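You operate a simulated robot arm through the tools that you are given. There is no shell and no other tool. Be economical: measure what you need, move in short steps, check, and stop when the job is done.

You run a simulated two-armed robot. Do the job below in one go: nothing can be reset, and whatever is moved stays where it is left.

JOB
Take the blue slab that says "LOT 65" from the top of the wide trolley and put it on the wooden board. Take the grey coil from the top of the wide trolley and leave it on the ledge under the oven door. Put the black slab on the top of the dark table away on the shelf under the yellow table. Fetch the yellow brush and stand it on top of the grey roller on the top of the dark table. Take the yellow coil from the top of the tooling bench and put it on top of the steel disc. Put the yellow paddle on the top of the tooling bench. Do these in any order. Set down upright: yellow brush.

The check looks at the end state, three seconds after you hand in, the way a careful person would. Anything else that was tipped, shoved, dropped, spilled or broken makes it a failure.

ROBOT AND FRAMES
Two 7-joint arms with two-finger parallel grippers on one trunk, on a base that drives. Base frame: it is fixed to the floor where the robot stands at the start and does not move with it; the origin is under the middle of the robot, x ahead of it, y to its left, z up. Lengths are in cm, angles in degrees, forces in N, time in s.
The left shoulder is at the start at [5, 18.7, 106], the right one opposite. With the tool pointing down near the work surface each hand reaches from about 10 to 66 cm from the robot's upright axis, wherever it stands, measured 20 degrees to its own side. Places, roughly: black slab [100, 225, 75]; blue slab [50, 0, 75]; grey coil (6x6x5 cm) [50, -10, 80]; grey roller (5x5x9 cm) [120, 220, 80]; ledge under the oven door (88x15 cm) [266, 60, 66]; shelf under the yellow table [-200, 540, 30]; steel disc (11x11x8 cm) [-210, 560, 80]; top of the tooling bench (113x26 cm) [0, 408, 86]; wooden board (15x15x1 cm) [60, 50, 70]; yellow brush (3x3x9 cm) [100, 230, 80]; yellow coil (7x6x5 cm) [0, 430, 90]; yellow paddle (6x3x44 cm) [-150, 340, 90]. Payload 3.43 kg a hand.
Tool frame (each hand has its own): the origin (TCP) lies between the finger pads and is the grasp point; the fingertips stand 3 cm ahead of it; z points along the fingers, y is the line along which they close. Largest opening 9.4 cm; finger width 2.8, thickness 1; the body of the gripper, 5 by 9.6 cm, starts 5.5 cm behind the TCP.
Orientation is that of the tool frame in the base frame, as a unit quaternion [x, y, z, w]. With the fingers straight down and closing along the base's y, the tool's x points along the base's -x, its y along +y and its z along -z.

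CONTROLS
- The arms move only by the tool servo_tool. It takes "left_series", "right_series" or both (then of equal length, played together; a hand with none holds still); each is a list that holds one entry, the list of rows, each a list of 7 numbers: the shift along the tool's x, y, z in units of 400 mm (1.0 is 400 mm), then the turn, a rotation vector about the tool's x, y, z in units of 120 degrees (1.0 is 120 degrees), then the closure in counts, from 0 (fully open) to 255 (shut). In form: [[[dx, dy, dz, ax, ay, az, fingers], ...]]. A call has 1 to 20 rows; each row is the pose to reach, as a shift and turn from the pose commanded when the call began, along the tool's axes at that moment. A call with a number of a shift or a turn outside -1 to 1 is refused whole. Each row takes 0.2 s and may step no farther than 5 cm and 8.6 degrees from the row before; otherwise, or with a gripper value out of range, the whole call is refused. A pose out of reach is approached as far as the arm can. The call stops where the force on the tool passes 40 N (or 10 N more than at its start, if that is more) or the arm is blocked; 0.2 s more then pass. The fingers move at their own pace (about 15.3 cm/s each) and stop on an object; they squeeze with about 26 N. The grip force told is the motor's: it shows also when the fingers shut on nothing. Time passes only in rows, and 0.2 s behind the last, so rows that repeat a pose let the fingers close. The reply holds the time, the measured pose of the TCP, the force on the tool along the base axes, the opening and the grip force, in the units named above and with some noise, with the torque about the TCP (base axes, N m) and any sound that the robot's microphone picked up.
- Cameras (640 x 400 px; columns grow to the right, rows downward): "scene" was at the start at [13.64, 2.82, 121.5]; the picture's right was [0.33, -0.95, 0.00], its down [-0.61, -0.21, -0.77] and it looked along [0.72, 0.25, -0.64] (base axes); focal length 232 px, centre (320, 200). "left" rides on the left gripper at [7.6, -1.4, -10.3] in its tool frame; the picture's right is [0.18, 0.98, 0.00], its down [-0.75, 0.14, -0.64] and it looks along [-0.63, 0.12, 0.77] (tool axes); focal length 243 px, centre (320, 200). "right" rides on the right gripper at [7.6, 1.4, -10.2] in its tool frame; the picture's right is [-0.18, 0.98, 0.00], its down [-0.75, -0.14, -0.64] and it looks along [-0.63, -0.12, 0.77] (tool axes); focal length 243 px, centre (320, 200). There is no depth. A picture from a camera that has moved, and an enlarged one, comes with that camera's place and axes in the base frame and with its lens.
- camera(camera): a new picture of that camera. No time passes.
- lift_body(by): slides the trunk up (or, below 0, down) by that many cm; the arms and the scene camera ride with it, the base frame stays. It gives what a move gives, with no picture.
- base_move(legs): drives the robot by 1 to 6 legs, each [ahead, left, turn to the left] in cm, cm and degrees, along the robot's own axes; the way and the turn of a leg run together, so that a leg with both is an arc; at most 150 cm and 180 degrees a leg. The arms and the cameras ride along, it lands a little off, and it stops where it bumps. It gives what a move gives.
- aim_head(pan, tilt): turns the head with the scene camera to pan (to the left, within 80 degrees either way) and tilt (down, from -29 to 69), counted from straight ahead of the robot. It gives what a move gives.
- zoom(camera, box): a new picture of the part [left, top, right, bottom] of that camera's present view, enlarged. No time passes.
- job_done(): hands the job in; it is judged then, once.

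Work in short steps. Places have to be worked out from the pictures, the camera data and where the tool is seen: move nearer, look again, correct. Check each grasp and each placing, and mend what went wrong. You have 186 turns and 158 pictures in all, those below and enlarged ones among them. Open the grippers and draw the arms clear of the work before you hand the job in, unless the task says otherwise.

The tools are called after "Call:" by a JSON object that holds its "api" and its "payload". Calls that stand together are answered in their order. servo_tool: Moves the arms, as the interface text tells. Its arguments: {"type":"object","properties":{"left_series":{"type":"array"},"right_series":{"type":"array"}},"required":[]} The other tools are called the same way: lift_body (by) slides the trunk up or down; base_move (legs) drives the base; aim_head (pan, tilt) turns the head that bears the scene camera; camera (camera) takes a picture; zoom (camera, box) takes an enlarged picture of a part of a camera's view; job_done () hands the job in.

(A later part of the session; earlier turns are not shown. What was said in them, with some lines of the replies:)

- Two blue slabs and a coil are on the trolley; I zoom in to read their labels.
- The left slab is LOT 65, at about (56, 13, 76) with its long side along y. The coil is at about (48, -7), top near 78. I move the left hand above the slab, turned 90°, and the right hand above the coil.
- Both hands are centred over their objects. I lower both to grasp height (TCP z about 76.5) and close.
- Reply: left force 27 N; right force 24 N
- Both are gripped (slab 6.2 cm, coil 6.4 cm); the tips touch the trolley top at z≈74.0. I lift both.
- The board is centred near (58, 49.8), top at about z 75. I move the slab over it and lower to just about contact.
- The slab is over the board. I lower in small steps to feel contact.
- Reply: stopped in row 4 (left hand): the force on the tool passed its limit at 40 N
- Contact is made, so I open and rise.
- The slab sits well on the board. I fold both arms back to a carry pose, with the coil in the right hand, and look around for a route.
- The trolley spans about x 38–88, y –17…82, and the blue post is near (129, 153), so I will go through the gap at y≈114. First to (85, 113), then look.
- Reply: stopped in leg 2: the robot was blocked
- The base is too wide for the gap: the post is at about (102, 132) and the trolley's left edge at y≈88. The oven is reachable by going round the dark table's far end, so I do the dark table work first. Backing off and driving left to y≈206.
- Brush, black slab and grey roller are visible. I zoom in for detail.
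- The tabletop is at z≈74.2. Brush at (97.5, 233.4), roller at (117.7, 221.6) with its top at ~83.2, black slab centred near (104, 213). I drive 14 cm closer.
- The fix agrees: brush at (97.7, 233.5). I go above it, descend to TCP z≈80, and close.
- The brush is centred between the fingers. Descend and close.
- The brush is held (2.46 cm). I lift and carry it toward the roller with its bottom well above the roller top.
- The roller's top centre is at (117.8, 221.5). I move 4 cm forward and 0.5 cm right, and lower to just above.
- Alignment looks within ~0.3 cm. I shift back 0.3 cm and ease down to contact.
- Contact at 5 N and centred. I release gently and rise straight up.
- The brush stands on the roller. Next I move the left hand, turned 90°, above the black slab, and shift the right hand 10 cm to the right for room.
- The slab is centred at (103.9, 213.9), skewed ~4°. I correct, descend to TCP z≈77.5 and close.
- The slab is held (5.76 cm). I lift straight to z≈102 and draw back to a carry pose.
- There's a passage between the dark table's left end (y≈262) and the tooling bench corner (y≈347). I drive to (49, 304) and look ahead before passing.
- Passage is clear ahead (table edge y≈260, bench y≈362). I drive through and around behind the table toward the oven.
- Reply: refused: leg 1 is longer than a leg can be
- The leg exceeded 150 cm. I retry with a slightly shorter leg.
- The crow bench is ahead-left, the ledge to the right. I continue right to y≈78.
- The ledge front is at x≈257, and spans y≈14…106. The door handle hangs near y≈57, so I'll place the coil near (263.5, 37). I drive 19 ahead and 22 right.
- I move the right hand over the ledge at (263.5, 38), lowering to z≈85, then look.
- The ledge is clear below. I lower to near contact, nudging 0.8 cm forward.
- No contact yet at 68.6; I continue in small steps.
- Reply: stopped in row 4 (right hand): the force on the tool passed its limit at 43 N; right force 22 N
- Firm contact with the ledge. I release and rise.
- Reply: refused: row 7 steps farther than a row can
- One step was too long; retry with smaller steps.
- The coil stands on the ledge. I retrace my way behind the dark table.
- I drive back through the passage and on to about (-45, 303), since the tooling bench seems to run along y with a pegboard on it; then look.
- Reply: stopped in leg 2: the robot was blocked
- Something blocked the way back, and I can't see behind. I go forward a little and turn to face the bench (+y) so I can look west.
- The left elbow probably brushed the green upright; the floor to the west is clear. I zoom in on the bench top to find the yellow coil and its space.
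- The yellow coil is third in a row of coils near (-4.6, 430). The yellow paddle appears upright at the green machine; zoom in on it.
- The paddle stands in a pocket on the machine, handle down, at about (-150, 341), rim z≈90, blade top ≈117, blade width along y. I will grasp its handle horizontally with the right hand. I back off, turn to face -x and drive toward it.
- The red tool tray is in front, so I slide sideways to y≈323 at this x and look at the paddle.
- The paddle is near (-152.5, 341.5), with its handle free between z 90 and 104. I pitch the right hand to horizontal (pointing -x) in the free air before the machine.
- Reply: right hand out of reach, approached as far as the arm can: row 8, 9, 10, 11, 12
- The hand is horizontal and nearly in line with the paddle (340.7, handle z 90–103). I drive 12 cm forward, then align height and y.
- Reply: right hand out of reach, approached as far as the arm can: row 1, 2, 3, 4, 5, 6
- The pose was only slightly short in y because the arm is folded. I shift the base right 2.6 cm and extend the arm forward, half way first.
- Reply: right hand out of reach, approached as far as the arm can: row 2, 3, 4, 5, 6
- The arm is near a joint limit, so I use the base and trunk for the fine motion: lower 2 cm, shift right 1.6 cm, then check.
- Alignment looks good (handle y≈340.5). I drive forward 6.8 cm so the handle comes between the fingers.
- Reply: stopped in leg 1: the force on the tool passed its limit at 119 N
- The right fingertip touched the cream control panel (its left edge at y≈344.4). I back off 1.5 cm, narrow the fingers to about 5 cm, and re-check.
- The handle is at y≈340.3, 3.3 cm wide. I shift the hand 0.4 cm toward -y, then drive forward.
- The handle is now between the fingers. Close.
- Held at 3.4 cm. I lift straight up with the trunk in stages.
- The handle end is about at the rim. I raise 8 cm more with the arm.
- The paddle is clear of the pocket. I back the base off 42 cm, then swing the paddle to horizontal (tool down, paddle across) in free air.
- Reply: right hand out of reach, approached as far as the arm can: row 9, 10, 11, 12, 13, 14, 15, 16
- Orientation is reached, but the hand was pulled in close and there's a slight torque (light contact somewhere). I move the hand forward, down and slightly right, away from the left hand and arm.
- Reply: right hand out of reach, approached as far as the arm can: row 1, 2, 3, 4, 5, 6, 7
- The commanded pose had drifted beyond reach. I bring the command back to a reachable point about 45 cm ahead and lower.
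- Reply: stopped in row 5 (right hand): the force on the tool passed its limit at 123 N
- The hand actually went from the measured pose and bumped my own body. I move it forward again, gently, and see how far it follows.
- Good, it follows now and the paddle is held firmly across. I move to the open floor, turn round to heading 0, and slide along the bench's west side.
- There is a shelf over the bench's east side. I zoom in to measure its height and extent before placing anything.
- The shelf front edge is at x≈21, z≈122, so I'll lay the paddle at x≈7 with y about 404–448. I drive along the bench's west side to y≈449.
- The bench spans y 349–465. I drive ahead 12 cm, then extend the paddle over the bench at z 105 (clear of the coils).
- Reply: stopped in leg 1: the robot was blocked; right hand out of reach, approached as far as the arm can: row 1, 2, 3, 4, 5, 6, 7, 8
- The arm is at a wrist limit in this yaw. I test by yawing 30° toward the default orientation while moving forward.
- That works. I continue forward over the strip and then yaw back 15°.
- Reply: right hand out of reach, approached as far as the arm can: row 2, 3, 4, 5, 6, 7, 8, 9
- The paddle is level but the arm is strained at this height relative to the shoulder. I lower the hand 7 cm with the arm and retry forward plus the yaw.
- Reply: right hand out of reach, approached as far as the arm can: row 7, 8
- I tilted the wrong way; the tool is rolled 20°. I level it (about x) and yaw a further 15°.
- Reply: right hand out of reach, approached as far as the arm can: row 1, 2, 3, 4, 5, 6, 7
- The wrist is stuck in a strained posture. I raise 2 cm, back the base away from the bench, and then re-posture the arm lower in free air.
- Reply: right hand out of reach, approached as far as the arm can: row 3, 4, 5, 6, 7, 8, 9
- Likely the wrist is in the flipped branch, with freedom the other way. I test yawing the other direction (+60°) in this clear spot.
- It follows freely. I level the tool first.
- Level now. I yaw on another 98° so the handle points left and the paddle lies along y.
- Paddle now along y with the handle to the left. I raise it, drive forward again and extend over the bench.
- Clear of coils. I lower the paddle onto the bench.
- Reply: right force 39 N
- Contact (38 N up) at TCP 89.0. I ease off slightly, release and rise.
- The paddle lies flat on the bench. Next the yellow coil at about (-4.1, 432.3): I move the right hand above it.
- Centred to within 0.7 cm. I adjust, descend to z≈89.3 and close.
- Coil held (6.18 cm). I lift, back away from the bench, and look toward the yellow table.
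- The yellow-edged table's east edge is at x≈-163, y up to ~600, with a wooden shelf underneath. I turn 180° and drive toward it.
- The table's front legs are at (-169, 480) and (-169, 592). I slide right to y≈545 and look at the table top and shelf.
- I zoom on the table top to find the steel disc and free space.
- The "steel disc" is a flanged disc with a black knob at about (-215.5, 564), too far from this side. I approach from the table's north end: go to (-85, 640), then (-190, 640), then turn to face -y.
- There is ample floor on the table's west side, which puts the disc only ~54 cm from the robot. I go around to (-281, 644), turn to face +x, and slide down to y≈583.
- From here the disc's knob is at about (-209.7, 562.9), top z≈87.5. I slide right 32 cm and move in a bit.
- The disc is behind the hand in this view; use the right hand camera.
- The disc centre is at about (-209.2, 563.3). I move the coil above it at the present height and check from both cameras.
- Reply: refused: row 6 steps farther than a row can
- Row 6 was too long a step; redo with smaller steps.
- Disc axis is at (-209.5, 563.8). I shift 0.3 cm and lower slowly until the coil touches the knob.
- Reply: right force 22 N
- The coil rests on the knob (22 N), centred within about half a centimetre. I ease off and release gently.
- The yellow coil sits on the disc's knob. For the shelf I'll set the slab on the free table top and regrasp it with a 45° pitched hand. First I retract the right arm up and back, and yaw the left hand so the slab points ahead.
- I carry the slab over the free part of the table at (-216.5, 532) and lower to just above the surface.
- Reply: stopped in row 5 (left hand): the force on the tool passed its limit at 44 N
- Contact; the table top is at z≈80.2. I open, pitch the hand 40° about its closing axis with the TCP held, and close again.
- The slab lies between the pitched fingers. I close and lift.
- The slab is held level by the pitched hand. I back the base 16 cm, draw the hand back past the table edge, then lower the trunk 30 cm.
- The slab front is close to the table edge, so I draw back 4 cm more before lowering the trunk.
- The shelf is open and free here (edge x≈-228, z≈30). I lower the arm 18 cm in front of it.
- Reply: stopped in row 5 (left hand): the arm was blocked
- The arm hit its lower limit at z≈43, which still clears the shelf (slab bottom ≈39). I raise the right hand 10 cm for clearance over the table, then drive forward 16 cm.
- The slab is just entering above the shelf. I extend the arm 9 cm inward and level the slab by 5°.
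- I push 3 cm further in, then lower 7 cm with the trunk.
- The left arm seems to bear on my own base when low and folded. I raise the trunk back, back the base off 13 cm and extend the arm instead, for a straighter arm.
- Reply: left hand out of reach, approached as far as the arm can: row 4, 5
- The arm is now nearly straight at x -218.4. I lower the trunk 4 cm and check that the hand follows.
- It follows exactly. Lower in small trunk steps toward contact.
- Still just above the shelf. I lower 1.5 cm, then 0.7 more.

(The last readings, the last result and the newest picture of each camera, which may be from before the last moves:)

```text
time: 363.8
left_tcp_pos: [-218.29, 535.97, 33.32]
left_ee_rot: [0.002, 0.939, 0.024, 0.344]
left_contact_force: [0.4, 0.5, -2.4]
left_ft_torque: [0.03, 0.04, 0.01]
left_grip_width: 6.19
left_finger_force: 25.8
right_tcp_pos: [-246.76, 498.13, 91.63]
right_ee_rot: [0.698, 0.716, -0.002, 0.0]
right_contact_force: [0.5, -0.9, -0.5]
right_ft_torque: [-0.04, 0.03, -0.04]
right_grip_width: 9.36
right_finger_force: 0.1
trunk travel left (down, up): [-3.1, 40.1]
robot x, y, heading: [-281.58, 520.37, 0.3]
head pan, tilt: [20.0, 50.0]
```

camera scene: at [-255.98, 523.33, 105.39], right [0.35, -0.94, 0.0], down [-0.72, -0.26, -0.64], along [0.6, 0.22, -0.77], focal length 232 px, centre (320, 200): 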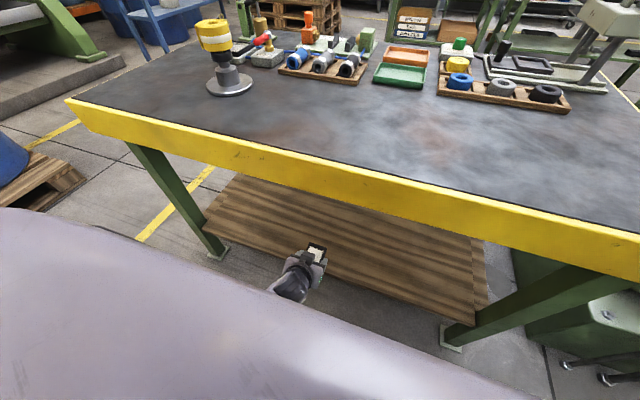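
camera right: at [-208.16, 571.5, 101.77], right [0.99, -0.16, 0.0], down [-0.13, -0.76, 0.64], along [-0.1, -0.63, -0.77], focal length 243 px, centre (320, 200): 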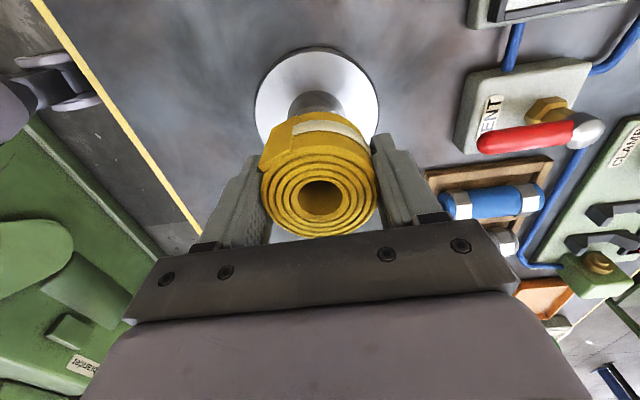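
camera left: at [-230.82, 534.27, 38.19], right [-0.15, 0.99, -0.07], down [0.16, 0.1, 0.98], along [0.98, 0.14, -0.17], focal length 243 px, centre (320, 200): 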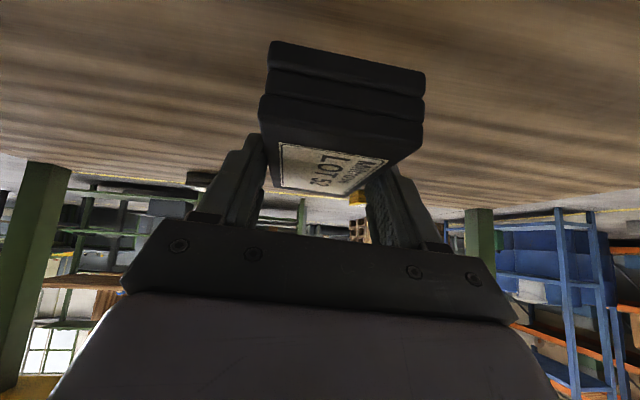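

Triangulating the LOT 72 slab puts the shelf near z≈25.5, so about 4 cm more. I lower the remaining trunk travel 3 cm.

Call:
{"api": "lift_body", "payload": {"by": -2}}

Call:
{"api": "lift_body", "payload": {"by": -1}}

Call:
{"api": "servo_tool", "payload": {"left_series": [[[0.005, 0, 0.006, 0, 0, 0, 255], [0.01, 0, 0.012, 0, 0, 0, 255], [0.015, 0, 0.018, 0, 0, 0, 255], [0.02, 0, 0.024, 0, 0, 0, 255]]]}}

Call:
{"api": "camera", "payload": {"camera": "left"}}

```text
time: 364.4
left_tcp_pos: [-218.36, 536.03, 31.42]
left_ee_rot: [0.002, 0.939, 0.024, 0.344]
left_contact_force: [-0.3, 0.1, -2.0]
left_ft_torque: [-0.04, 0.01, 0.06]
left_grip_width: 6.17
left_finger_force: 25.7
right_tcp_pos: [-246.77, 498.06, 89.79]
right_ee_rot: [0.698, 0.716, -0.001, 0.0]
right_contact_force: [-0.8, 0.5, -0.2]
right_ft_torque: [0.0, 0.0, 0.0]
right_grip_width: 9.44
right_finger_force: 0.2
trunk travel left (down, up): [-1.1, 42.1]
robot x, y, heading: [-281.59, 520.77, 0.2]
head pan, tilt: [20.0, 50.0]
```

```text
time: 365.0
left_tcp_pos: [-218.39, 536.03, 30.41]
left_ee_rot: [0.001, 0.939, 0.024, 0.343]
left_contact_force: [-0.5, 0.0, -2.5]
left_ft_torque: [0.02, -0.03, 0.01]
left_grip_width: 6.19
left_finger_force: 26.1
right_tcp_pos: [-246.87, 498.16, 88.7]
right_ee_rot: [0.698, 0.716, -0.001, 0.0]
right_contact_force: [0.4, 0.0, 0.1]
right_ft_torque: [-0.01, -0.01, -0.02]
right_grip_width: 9.37
right_finger_force: 0.1
trunk travel left (down, up): [-0.1, 43.1]
robot x, y, heading: [-281.66, 520.35, 0.4]
head pan, tilt: [20.0, 50.0]
```

```text
time: 366.0
left_tcp_pos: [-218.27, 535.95, 29.97]
left_ee_rot: [0.002, 0.938, 0.023, 0.347]
left_contact_force: [1.5, -1.8, 9.7]
left_ft_torque: [-0.44, -0.33, -0.03]
left_grip_width: 6.19
left_finger_force: 26.5
left hand out of reach, approached as far as the arm can: row 4
right_tcp_pos: [-246.88, 498.07, 88.64]
right_ee_rot: [0.698, 0.716, -0.001, 0.001]
right_contact_force: [-0.1, 0.6, 0.3]
right_ft_torque: [-0.01, 0.01, -0.01]
right_grip_width: 9.38
right_finger_force: 0.1
trunk travel left (down, up): [-0.1, 43.1]
robot x, y, heading: [-281.47, 520.52, 0.4]
head pan, tilt: [20.0, 50.0]
```

```text
23 pictures are left
camera left: at [-230.71, 534.23, 32.41], right [-0.15, 0.99, -0.08], down [0.15, 0.1, 0.98], along [0.98, 0.14, -0.17], focal length 243 px, centre (320, 200)
```

left: 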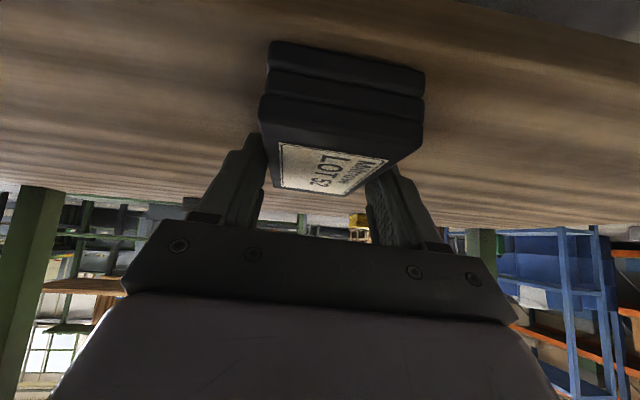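

Contact felt (≈12 N). I release, and withdraw along the tool axis.

Call:
{"api": "servo_tool", "payload": {"left_series": [[[0, 0, 0, 0, 0, 0, 180], [0, 0, 0, 0, 0, 0, 0], [0, 0, 0, 0, 0, 0, 0], [0, 0, -0.06, 0, 0, 0, 0], [0, 0, -0.14, 0, 0, 0, 0], [0, 0, -0.22, 0, 0, 0, 0], [0, 0, -0.25, 0, 0, 0, 0]]]}}

Call:
{"api": "camera", "payload": {"camera": "left"}}

```text
time: 367.4
left_tcp_pos: [-215.86, 536.19, 47.55]
left_ee_rot: [-0.003, 0.899, 0.029, 0.437]
left_contact_force: [0.0, 0.0, 0.2]
left_ft_torque: [-0.02, 0.04, 0.02]
left_grip_width: 9.4
left_finger_force: 0.1
right_tcp_pos: [-246.95, 498.05, 88.6]
right_ee_rot: [0.697, 0.717, 0.001, 0.0]
right_contact_force: [-0.3, 0.1, -0.3]
right_ft_torque: [-0.03, -0.01, -0.04]
right_grip_width: 9.39
right_finger_force: 0.0
trunk travel left (down, up): [-0.1, 43.1]
robot x, y, heading: [-281.73, 520.51, 0.4]
head pan, tilt: [20.0, 50.0]
stopped in row 7 (left hand): the arm was blocked; the commanded pose is now the measured one
```

```text
22 pictures are left
camera left: at [-228.69, 534.51, 47.6], right [-0.14, 0.99, -0.09], down [-0.04, 0.09, 1.0], along [0.99, 0.15, 0.03], focal length 243 px, centre (320, 200)
```

left: 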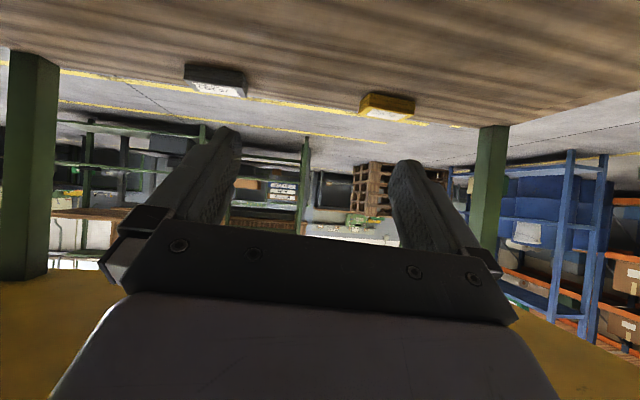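

The hand rose off the slab, but something limits the arm. I look with the scene camera.

Call:
{"api": "camera", "payload": {"camera": "scene"}}

```text
21 pictures are left
camera scene: at [-269.09, 523.06, 92.66], right [0.35, -0.94, 0.0], down [-0.72, -0.26, -0.65], along [0.6, 0.23, -0.76], focal length 232 px, centre (320, 200)
```

scene: 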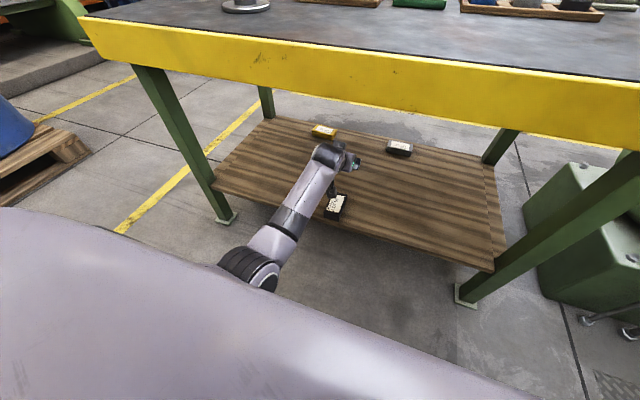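

The slab rests on the shelf. I draw the hand straight back out in small steps.

Call:
{"api": "servo_tool", "payload": {"left_series": [[[0.05, 0, -0.06, 0, 0, 0, 0], [0.1, 0, -0.12, 0, 0, 0, 0], [0.15, 0, -0.185, 0, 0, 0, 0], [0.2, 0, -0.25, 0, 0, 0, 0], [0.25, 0, -0.31, 0, 0, 0, 0], [0.25, 0, -0.31, 0, 0, 0, 0]]]}}

Call:
{"api": "base_move", "payload": {"legs": [[-9, 0, 0]]}}

Call:
{"api": "zoom", "payload": {"camera": "scene", "box": [200, 90, 480, 290]}}

```text
time: 368.0
left_tcp_pos: [-215.98, 536.68, 58.72]
left_ee_rot: [-0.005, 0.852, 0.034, 0.522]
left_contact_force: [0.0, 0.0, -0.5]
left_ft_torque: [0.02, 0.03, -0.01]
left_grip_width: 9.4
left_finger_force: 0.2
right_tcp_pos: [-247.02, 497.92, 88.54]
right_ee_rot: [0.698, 0.716, 0.001, 0.0]
right_contact_force: [-0.1, -0.4, 0.8]
right_ft_torque: [0.01, -0.04, 0.0]
right_grip_width: 9.39
right_finger_force: 0.0
trunk travel left (down, up): [-0.1, 43.1]
robot x, y, heading: [-281.62, 520.87, 0.2]
head pan, tilt: [20.0, 50.0]
stopped in row 2 (left hand): the arm was blocked; the commanded pose is now the measured one
```

```text
time: 369.1
left_tcp_pos: [-225.07, 536.43, 58.75]
left_ee_rot: [-0.004, 0.852, 0.035, 0.523]
left_contact_force: [0.2, -0.5, -0.3]
left_ft_torque: [-0.02, -0.02, 0.01]
left_grip_width: 9.42
left_finger_force: 0.0
right_tcp_pos: [-255.89, 497.92, 88.55]
right_ee_rot: [0.699, 0.715, 0.0, -0.001]
right_contact_force: [-0.1, 0.9, 0.3]
right_ft_torque: [0.01, -0.03, 0.0]
right_grip_width: 9.4
right_finger_force: 0.0
trunk travel left (down, up): [-0.1, 43.1]
robot x, y, heading: [-290.8, 520.58, 0.3]
head pan, tilt: [20.0, 50.0]
```

```text
2.00 times, centred on (340, 190) of scene
camera zoom: at [-277.96, 523.0, 92.69], right [0.35, -0.94, 0.0], down [-0.72, -0.26, -0.64], along [0.6, 0.23, -0.76], focal length 464 px, centre (280, 220)
```

zoom: 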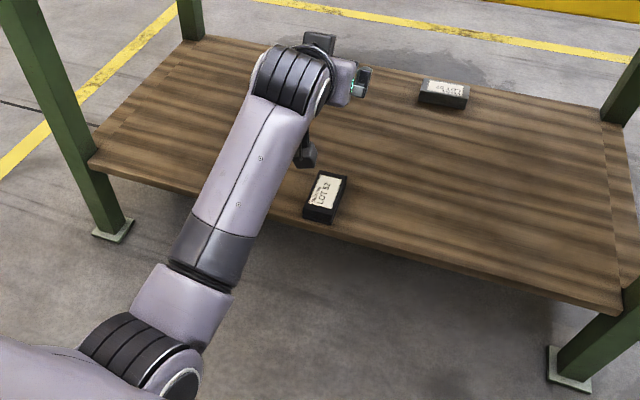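

The slab is safely on the shelf. I back another 7 cm, raise the trunk 5 cm to free the elbow, then retract the arm.

Call:
{"api": "base_move", "payload": {"legs": [[-7, 0, 0]]}}

Call:
{"api": "lift_body", "payload": {"by": 5}}

Call:
{"api": "servo_tool", "payload": {"left_series": [[[0.03, 0, -0.06, 0, 0, 0, 0], [0.06, 0, -0.12, 0, 0, 0, 0], [0.09, 0, -0.18, 0, 0, 0, 0], [0.12, 0, -0.24, 0, 0, 0, 0], [0.12, 0, -0.24, 0, 0, 0, 0]]]}}

Call:
{"api": "camera", "payload": {"camera": "scene"}}

```text
time: 370.3
left_tcp_pos: [-230.21, 536.45, 58.8]
left_ee_rot: [-0.004, 0.851, 0.033, 0.524]
left_contact_force: [0.3, -0.1, 0.1]
left_ft_torque: [0.01, -0.02, -0.02]
left_grip_width: 9.38
left_finger_force: 0.1
right_tcp_pos: [-261.27, 498.04, 88.67]
right_ee_rot: [0.699, 0.716, 0.001, 0.002]
right_contact_force: [-0.3, -0.1, -0.8]
right_ft_torque: [0.01, -0.01, -0.01]
right_grip_width: 9.4
right_finger_force: 0.0
trunk travel left (down, up): [-0.1, 43.1]
robot x, y, heading: [-296.09, 520.73, -0.3]
head pan, tilt: [20.0, 50.0]
stopped in leg 1: the robot was blocked; the commanded pose is now the measured one
```

```text
time: 371.2
left_tcp_pos: [-230.25, 536.47, 63.9]
left_ee_rot: [-0.003, 0.851, 0.032, 0.524]
left_contact_force: [0.3, 0.6, -0.1]
left_ft_torque: [0.01, 0.04, -0.03]
left_grip_width: 9.42
left_finger_force: 0.0
right_tcp_pos: [-261.12, 498.08, 93.6]
right_ee_rot: [0.698, 0.716, 0.0, 0.0]
right_contact_force: [-0.7, 0.7, -0.2]
right_ft_torque: [0.01, -0.01, 0.01]
right_grip_width: 9.4
right_finger_force: 0.0
trunk travel left (down, up): [-5.1, 38.1]
robot x, y, heading: [-295.8, 520.65, 0.2]
head pan, tilt: [20.0, 50.0]
```

```text
time: 372.6
left_tcp_pos: [-238.76, 538.37, 70.3]
left_ee_rot: [0.005, 0.812, 0.075, 0.578]
left_contact_force: [-0.1, -0.8, -0.3]
left_ft_torque: [0.0, 0.0, 0.0]
left_grip_width: 9.4
left_finger_force: 0.0
right_tcp_pos: [-261.64, 497.62, 93.78]
right_ee_rot: [0.699, 0.715, 0.004, 0.001]
right_contact_force: [0.0, 0.1, -0.8]
right_ft_torque: [0.03, -0.03, -0.02]
right_grip_width: 9.38
right_finger_force: 0.2
trunk travel left (down, up): [-5.1, 38.1]
robot x, y, heading: [-295.73, 521.01, 0.3]
head pan, tilt: [20.0, 50.0]
stopped in row 5 (left hand): the arm was blocked; the commanded pose is now the measured one
```

```text
19 pictures are left
camera scene: at [-283.63, 522.81, 97.84], right [0.35, -0.94, 0.0], down [-0.72, -0.26, -0.65], along [0.61, 0.23, -0.76], focal length 232 px, centre (320, 200)
```

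scene: 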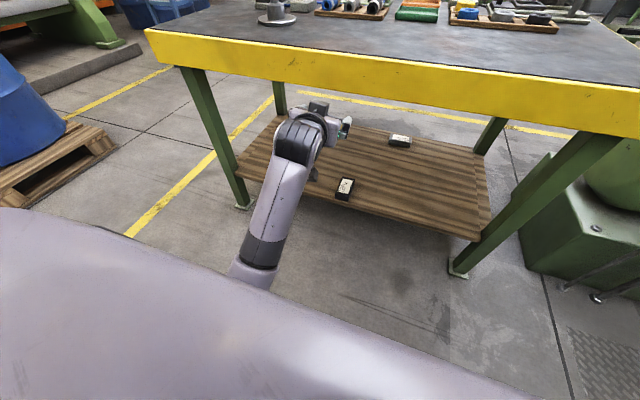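

The rear just touched the machine, so no more backing. I turn the hand downward while drawing it back to clear the table edge.

Call:
{"api": "servo_tool", "payload": {"left_series": [[[0.012, 0, -0.033, 0, 0.067, 0, 0], [0.024, 0, -0.066, 0, 0.133, 0, 0], [0.036, 0, -0.1, 0, 0.2, 0, 0], [0.048, 0, -0.133, 0, 0.267, 0, 0], [0.058, 0, -0.165, 0, 0.333, 0, 0], [0.058, 0, -0.165, 0, 0.333, 0, 0]]]}}

```text
time: 374.2
left_tcp_pos: [-245.68, 542.38, 68.47]
left_ee_rot: [-0.04, 0.959, 0.118, 0.253]
left_contact_force: [0.5, -0.2, -0.3]
left_ft_torque: [0.0, -0.01, 0.0]
left_grip_width: 9.41
left_finger_force: 0.1
right_tcp_pos: [-261.17, 497.96, 93.83]
right_ee_rot: [0.698, 0.716, 0.0, 0.001]
right_contact_force: [-0.3, -0.4, 0.6]
right_ft_torque: [0.02, -0.02, -0.02]
right_grip_width: 9.41
right_finger_force: 0.1
trunk travel left (down, up): [-5.1, 38.1]
robot x, y, heading: [-296.26, 520.37, 0.4]
head pan, tilt: [20.0, 50.0]
stopped in row 6 (left hand): the arm was blocked; the commanded pose is now the measured one
```

The hand is clear of the edge (tips at x≈-244). I raise the trunk 30 cm.

Call:
{"api": "lift_body", "payload": {"by": 15}}

Call:
{"api": "lift_body", "payload": {"by": 18}}

Call:
{"api": "aim_head", "payload": {"pan": 15, "tilt": 45}}

Call:
{"api": "camera", "payload": {"camera": "scene"}}

```text
time: 375.9
left_tcp_pos: [-245.68, 542.28, 83.56]
left_ee_rot: [-0.04, 0.959, 0.117, 0.254]
left_contact_force: [-0.1, -0.1, -0.7]
left_ft_torque: [0.0, -0.03, 0.01]
left_grip_width: 9.4
left_finger_force: 0.0
right_tcp_pos: [-261.21, 497.9, 108.69]
right_ee_rot: [0.698, 0.716, -0.001, 0.001]
right_contact_force: [0.2, 0.4, -0.6]
right_ft_torque: [0.02, 0.01, 0.0]
right_grip_width: 9.4
right_finger_force: 0.0
trunk travel left (down, up): [-20.1, 23.1]
robot x, y, heading: [-295.81, 520.23, 0.2]
head pan, tilt: [20.0, 50.0]
```

```text
time: 377.9
left_tcp_pos: [-245.5, 542.33, 101.52]
left_ee_rot: [-0.04, 0.959, 0.118, 0.253]
left_contact_force: [-0.2, 0.5, 0.5]
left_ft_torque: [-0.03, -0.03, -0.04]
left_grip_width: 9.41
left_finger_force: 0.1
right_tcp_pos: [-261.14, 497.96, 126.7]
right_ee_rot: [0.699, 0.715, 0.0, 0.001]
right_contact_force: [-0.6, 0.2, -0.4]
right_ft_torque: [0.0, 0.02, 0.0]
right_grip_width: 9.41
right_finger_force: 0.1
trunk travel left (down, up): [-38.1, 5.1]
robot x, y, heading: [-295.98, 520.35, 0.4]
head pan, tilt: [20.0, 50.0]
```

```text
time: 378.6
left_tcp_pos: [-245.49, 542.28, 101.53]
left_ee_rot: [-0.039, 0.959, 0.118, 0.253]
left_contact_force: [0.0, 0.4, -0.3]
left_ft_torque: [-0.02, -0.01, -0.01]
left_grip_width: 9.4
left_finger_force: 0.1
right_tcp_pos: [-261.27, 497.99, 126.6]
right_ee_rot: [0.698, 0.716, 0.0, 0.001]
right_contact_force: [-0.5, -0.5, 0.9]
right_ft_torque: [-0.02, 0.0, 0.0]
right_grip_width: 9.39
right_finger_force: 0.0
trunk travel left (down, up): [-38.1, 5.1]
robot x, y, heading: [-295.92, 520.86, 0.2]
head pan, tilt: [15.0, 45.0]
```

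```text
18 pictures are left
camera scene: at [-282.62, 522.67, 131.37], right [0.26, -0.96, 0.0], down [-0.68, -0.19, -0.71], along [0.68, 0.19, -0.71], focal length 232 px, centre (320, 200)
```

scene: 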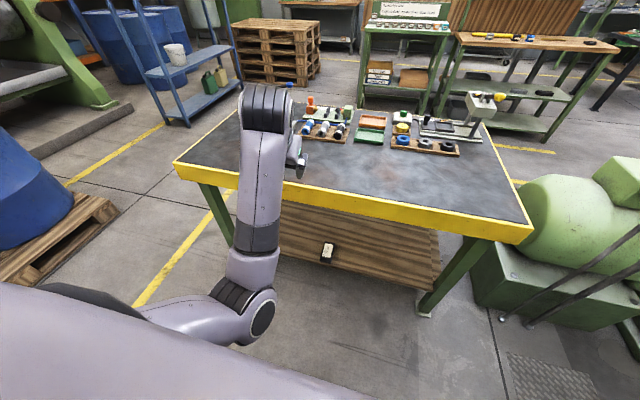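

I verify the slab on the shelf by zooming.

Call:
{"api": "zoom", "payload": {"camera": "scene", "box": [270, 210, 400, 300]}}

```text
4.44 times, centred on (335, 255) of scene
camera zoom: at [-282.62, 522.67, 131.37], right [0.26, -0.96, 0.0], down [-0.68, -0.19, -0.71], along [0.68, 0.19, -0.71], focal length 1032 px, centre (253, -44)
```

zoom: 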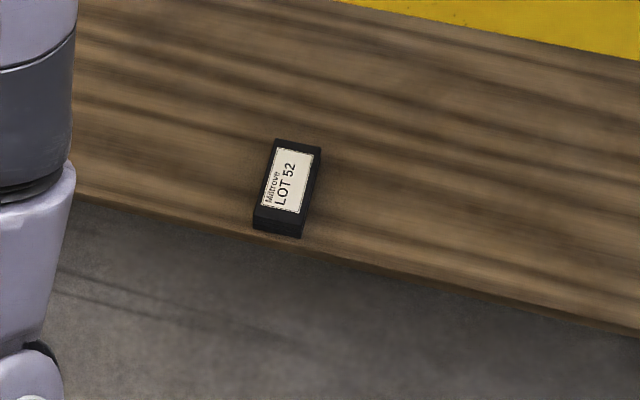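

The slab lies fully on the shelf. I move forward 4 cm off the machine behind, and look past the arm at the yellow coil.

Call:
{"api": "base_move", "payload": {"legs": [[4, -12, 0]]}}

Call:
{"api": "aim_head", "payload": {"pan": 40, "tilt": 35}}

Call:
{"api": "camera", "payload": {"camera": "scene"}}

```text
time: 380.3
left_tcp_pos: [-241.51, 530.11, 101.49]
left_ee_rot: [-0.039, 0.959, 0.117, 0.254]
left_contact_force: [0.1, -0.6, 0.8]
left_ft_torque: [0.03, 0.04, 0.03]
left_grip_width: 9.38
left_finger_force: 0.0
right_tcp_pos: [-257.2, 485.88, 126.71]
right_ee_rot: [0.699, 0.715, 0.0, 0.002]
right_contact_force: [0.0, 0.5, -0.2]
right_ft_torque: [0.0, -0.01, -0.01]
right_grip_width: 9.39
right_finger_force: 0.1
trunk travel left (down, up): [-38.1, 5.1]
robot x, y, heading: [-292.04, 508.43, 0.1]
head pan, tilt: [15.0, 45.0]
```

```text
time: 381.2
left_tcp_pos: [-241.52, 530.14, 101.51]
left_ee_rot: [-0.039, 0.959, 0.118, 0.253]
left_contact_force: [-0.1, 0.0, 0.0]
left_ft_torque: [-0.01, 0.01, 0.0]
left_grip_width: 9.4
left_finger_force: 0.2
right_tcp_pos: [-257.21, 485.83, 126.72]
right_ee_rot: [0.699, 0.715, 0.0, 0.002]
right_contact_force: [-0.4, -0.5, -0.4]
right_ft_torque: [0.02, 0.0, 0.01]
right_grip_width: 9.41
right_finger_force: 0.2
trunk travel left (down, up): [-38.1, 5.1]
robot x, y, heading: [-291.92, 508.69, -0.1]
head pan, tilt: [40.0, 35.0]
```

```text
16 pictures are left
camera scene: at [-279.7, 514.14, 132.85], right [0.64, -0.77, 0.0], down [-0.44, -0.37, -0.82], along [0.63, 0.53, -0.57], focal length 232 px, centre (320, 200)
```

scene: 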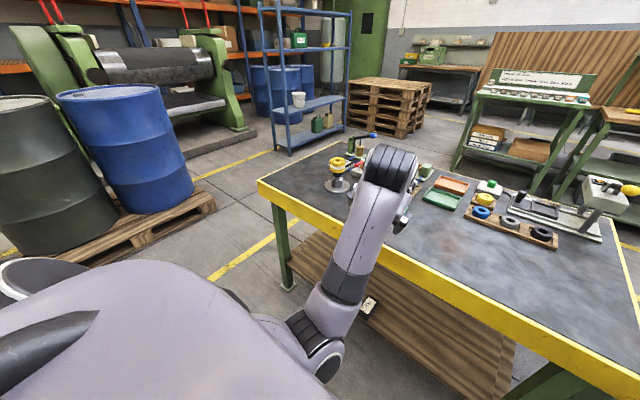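

The coil is on the disc, the slab is on the shelf, both grippers are open and the arms are clear of the work. I hand the job in.

Call:
{"api": "job_done", "payload": {}}

```text
The job is handed in.
```

I placed all six objects and handed the job in. I have not seen the verdict.

- **LOT 65 slab:** on the wooden board.
- **Grey coil:** on the ledge under the oven door.
- **Black slab (LOT 52):** on the shelf under the yellow table, near its west edge but fully on it.
- **Yellow brush:** standing upright on the grey roller.
- **Yellow coil:** on the black knob in the middle of the steel disc.
- **Yellow paddle:** lying flat on the tooling bench.

**Bumps along the way:**
- The right fingertip pressed the machine's control panel at about 119 N.
- The base was stopped by obstacles four times: near the trolley, twice at the tooling bench and by the machine behind the yellow table.

I saw nothing moved or damaged by these, but I did not check each spot closely.
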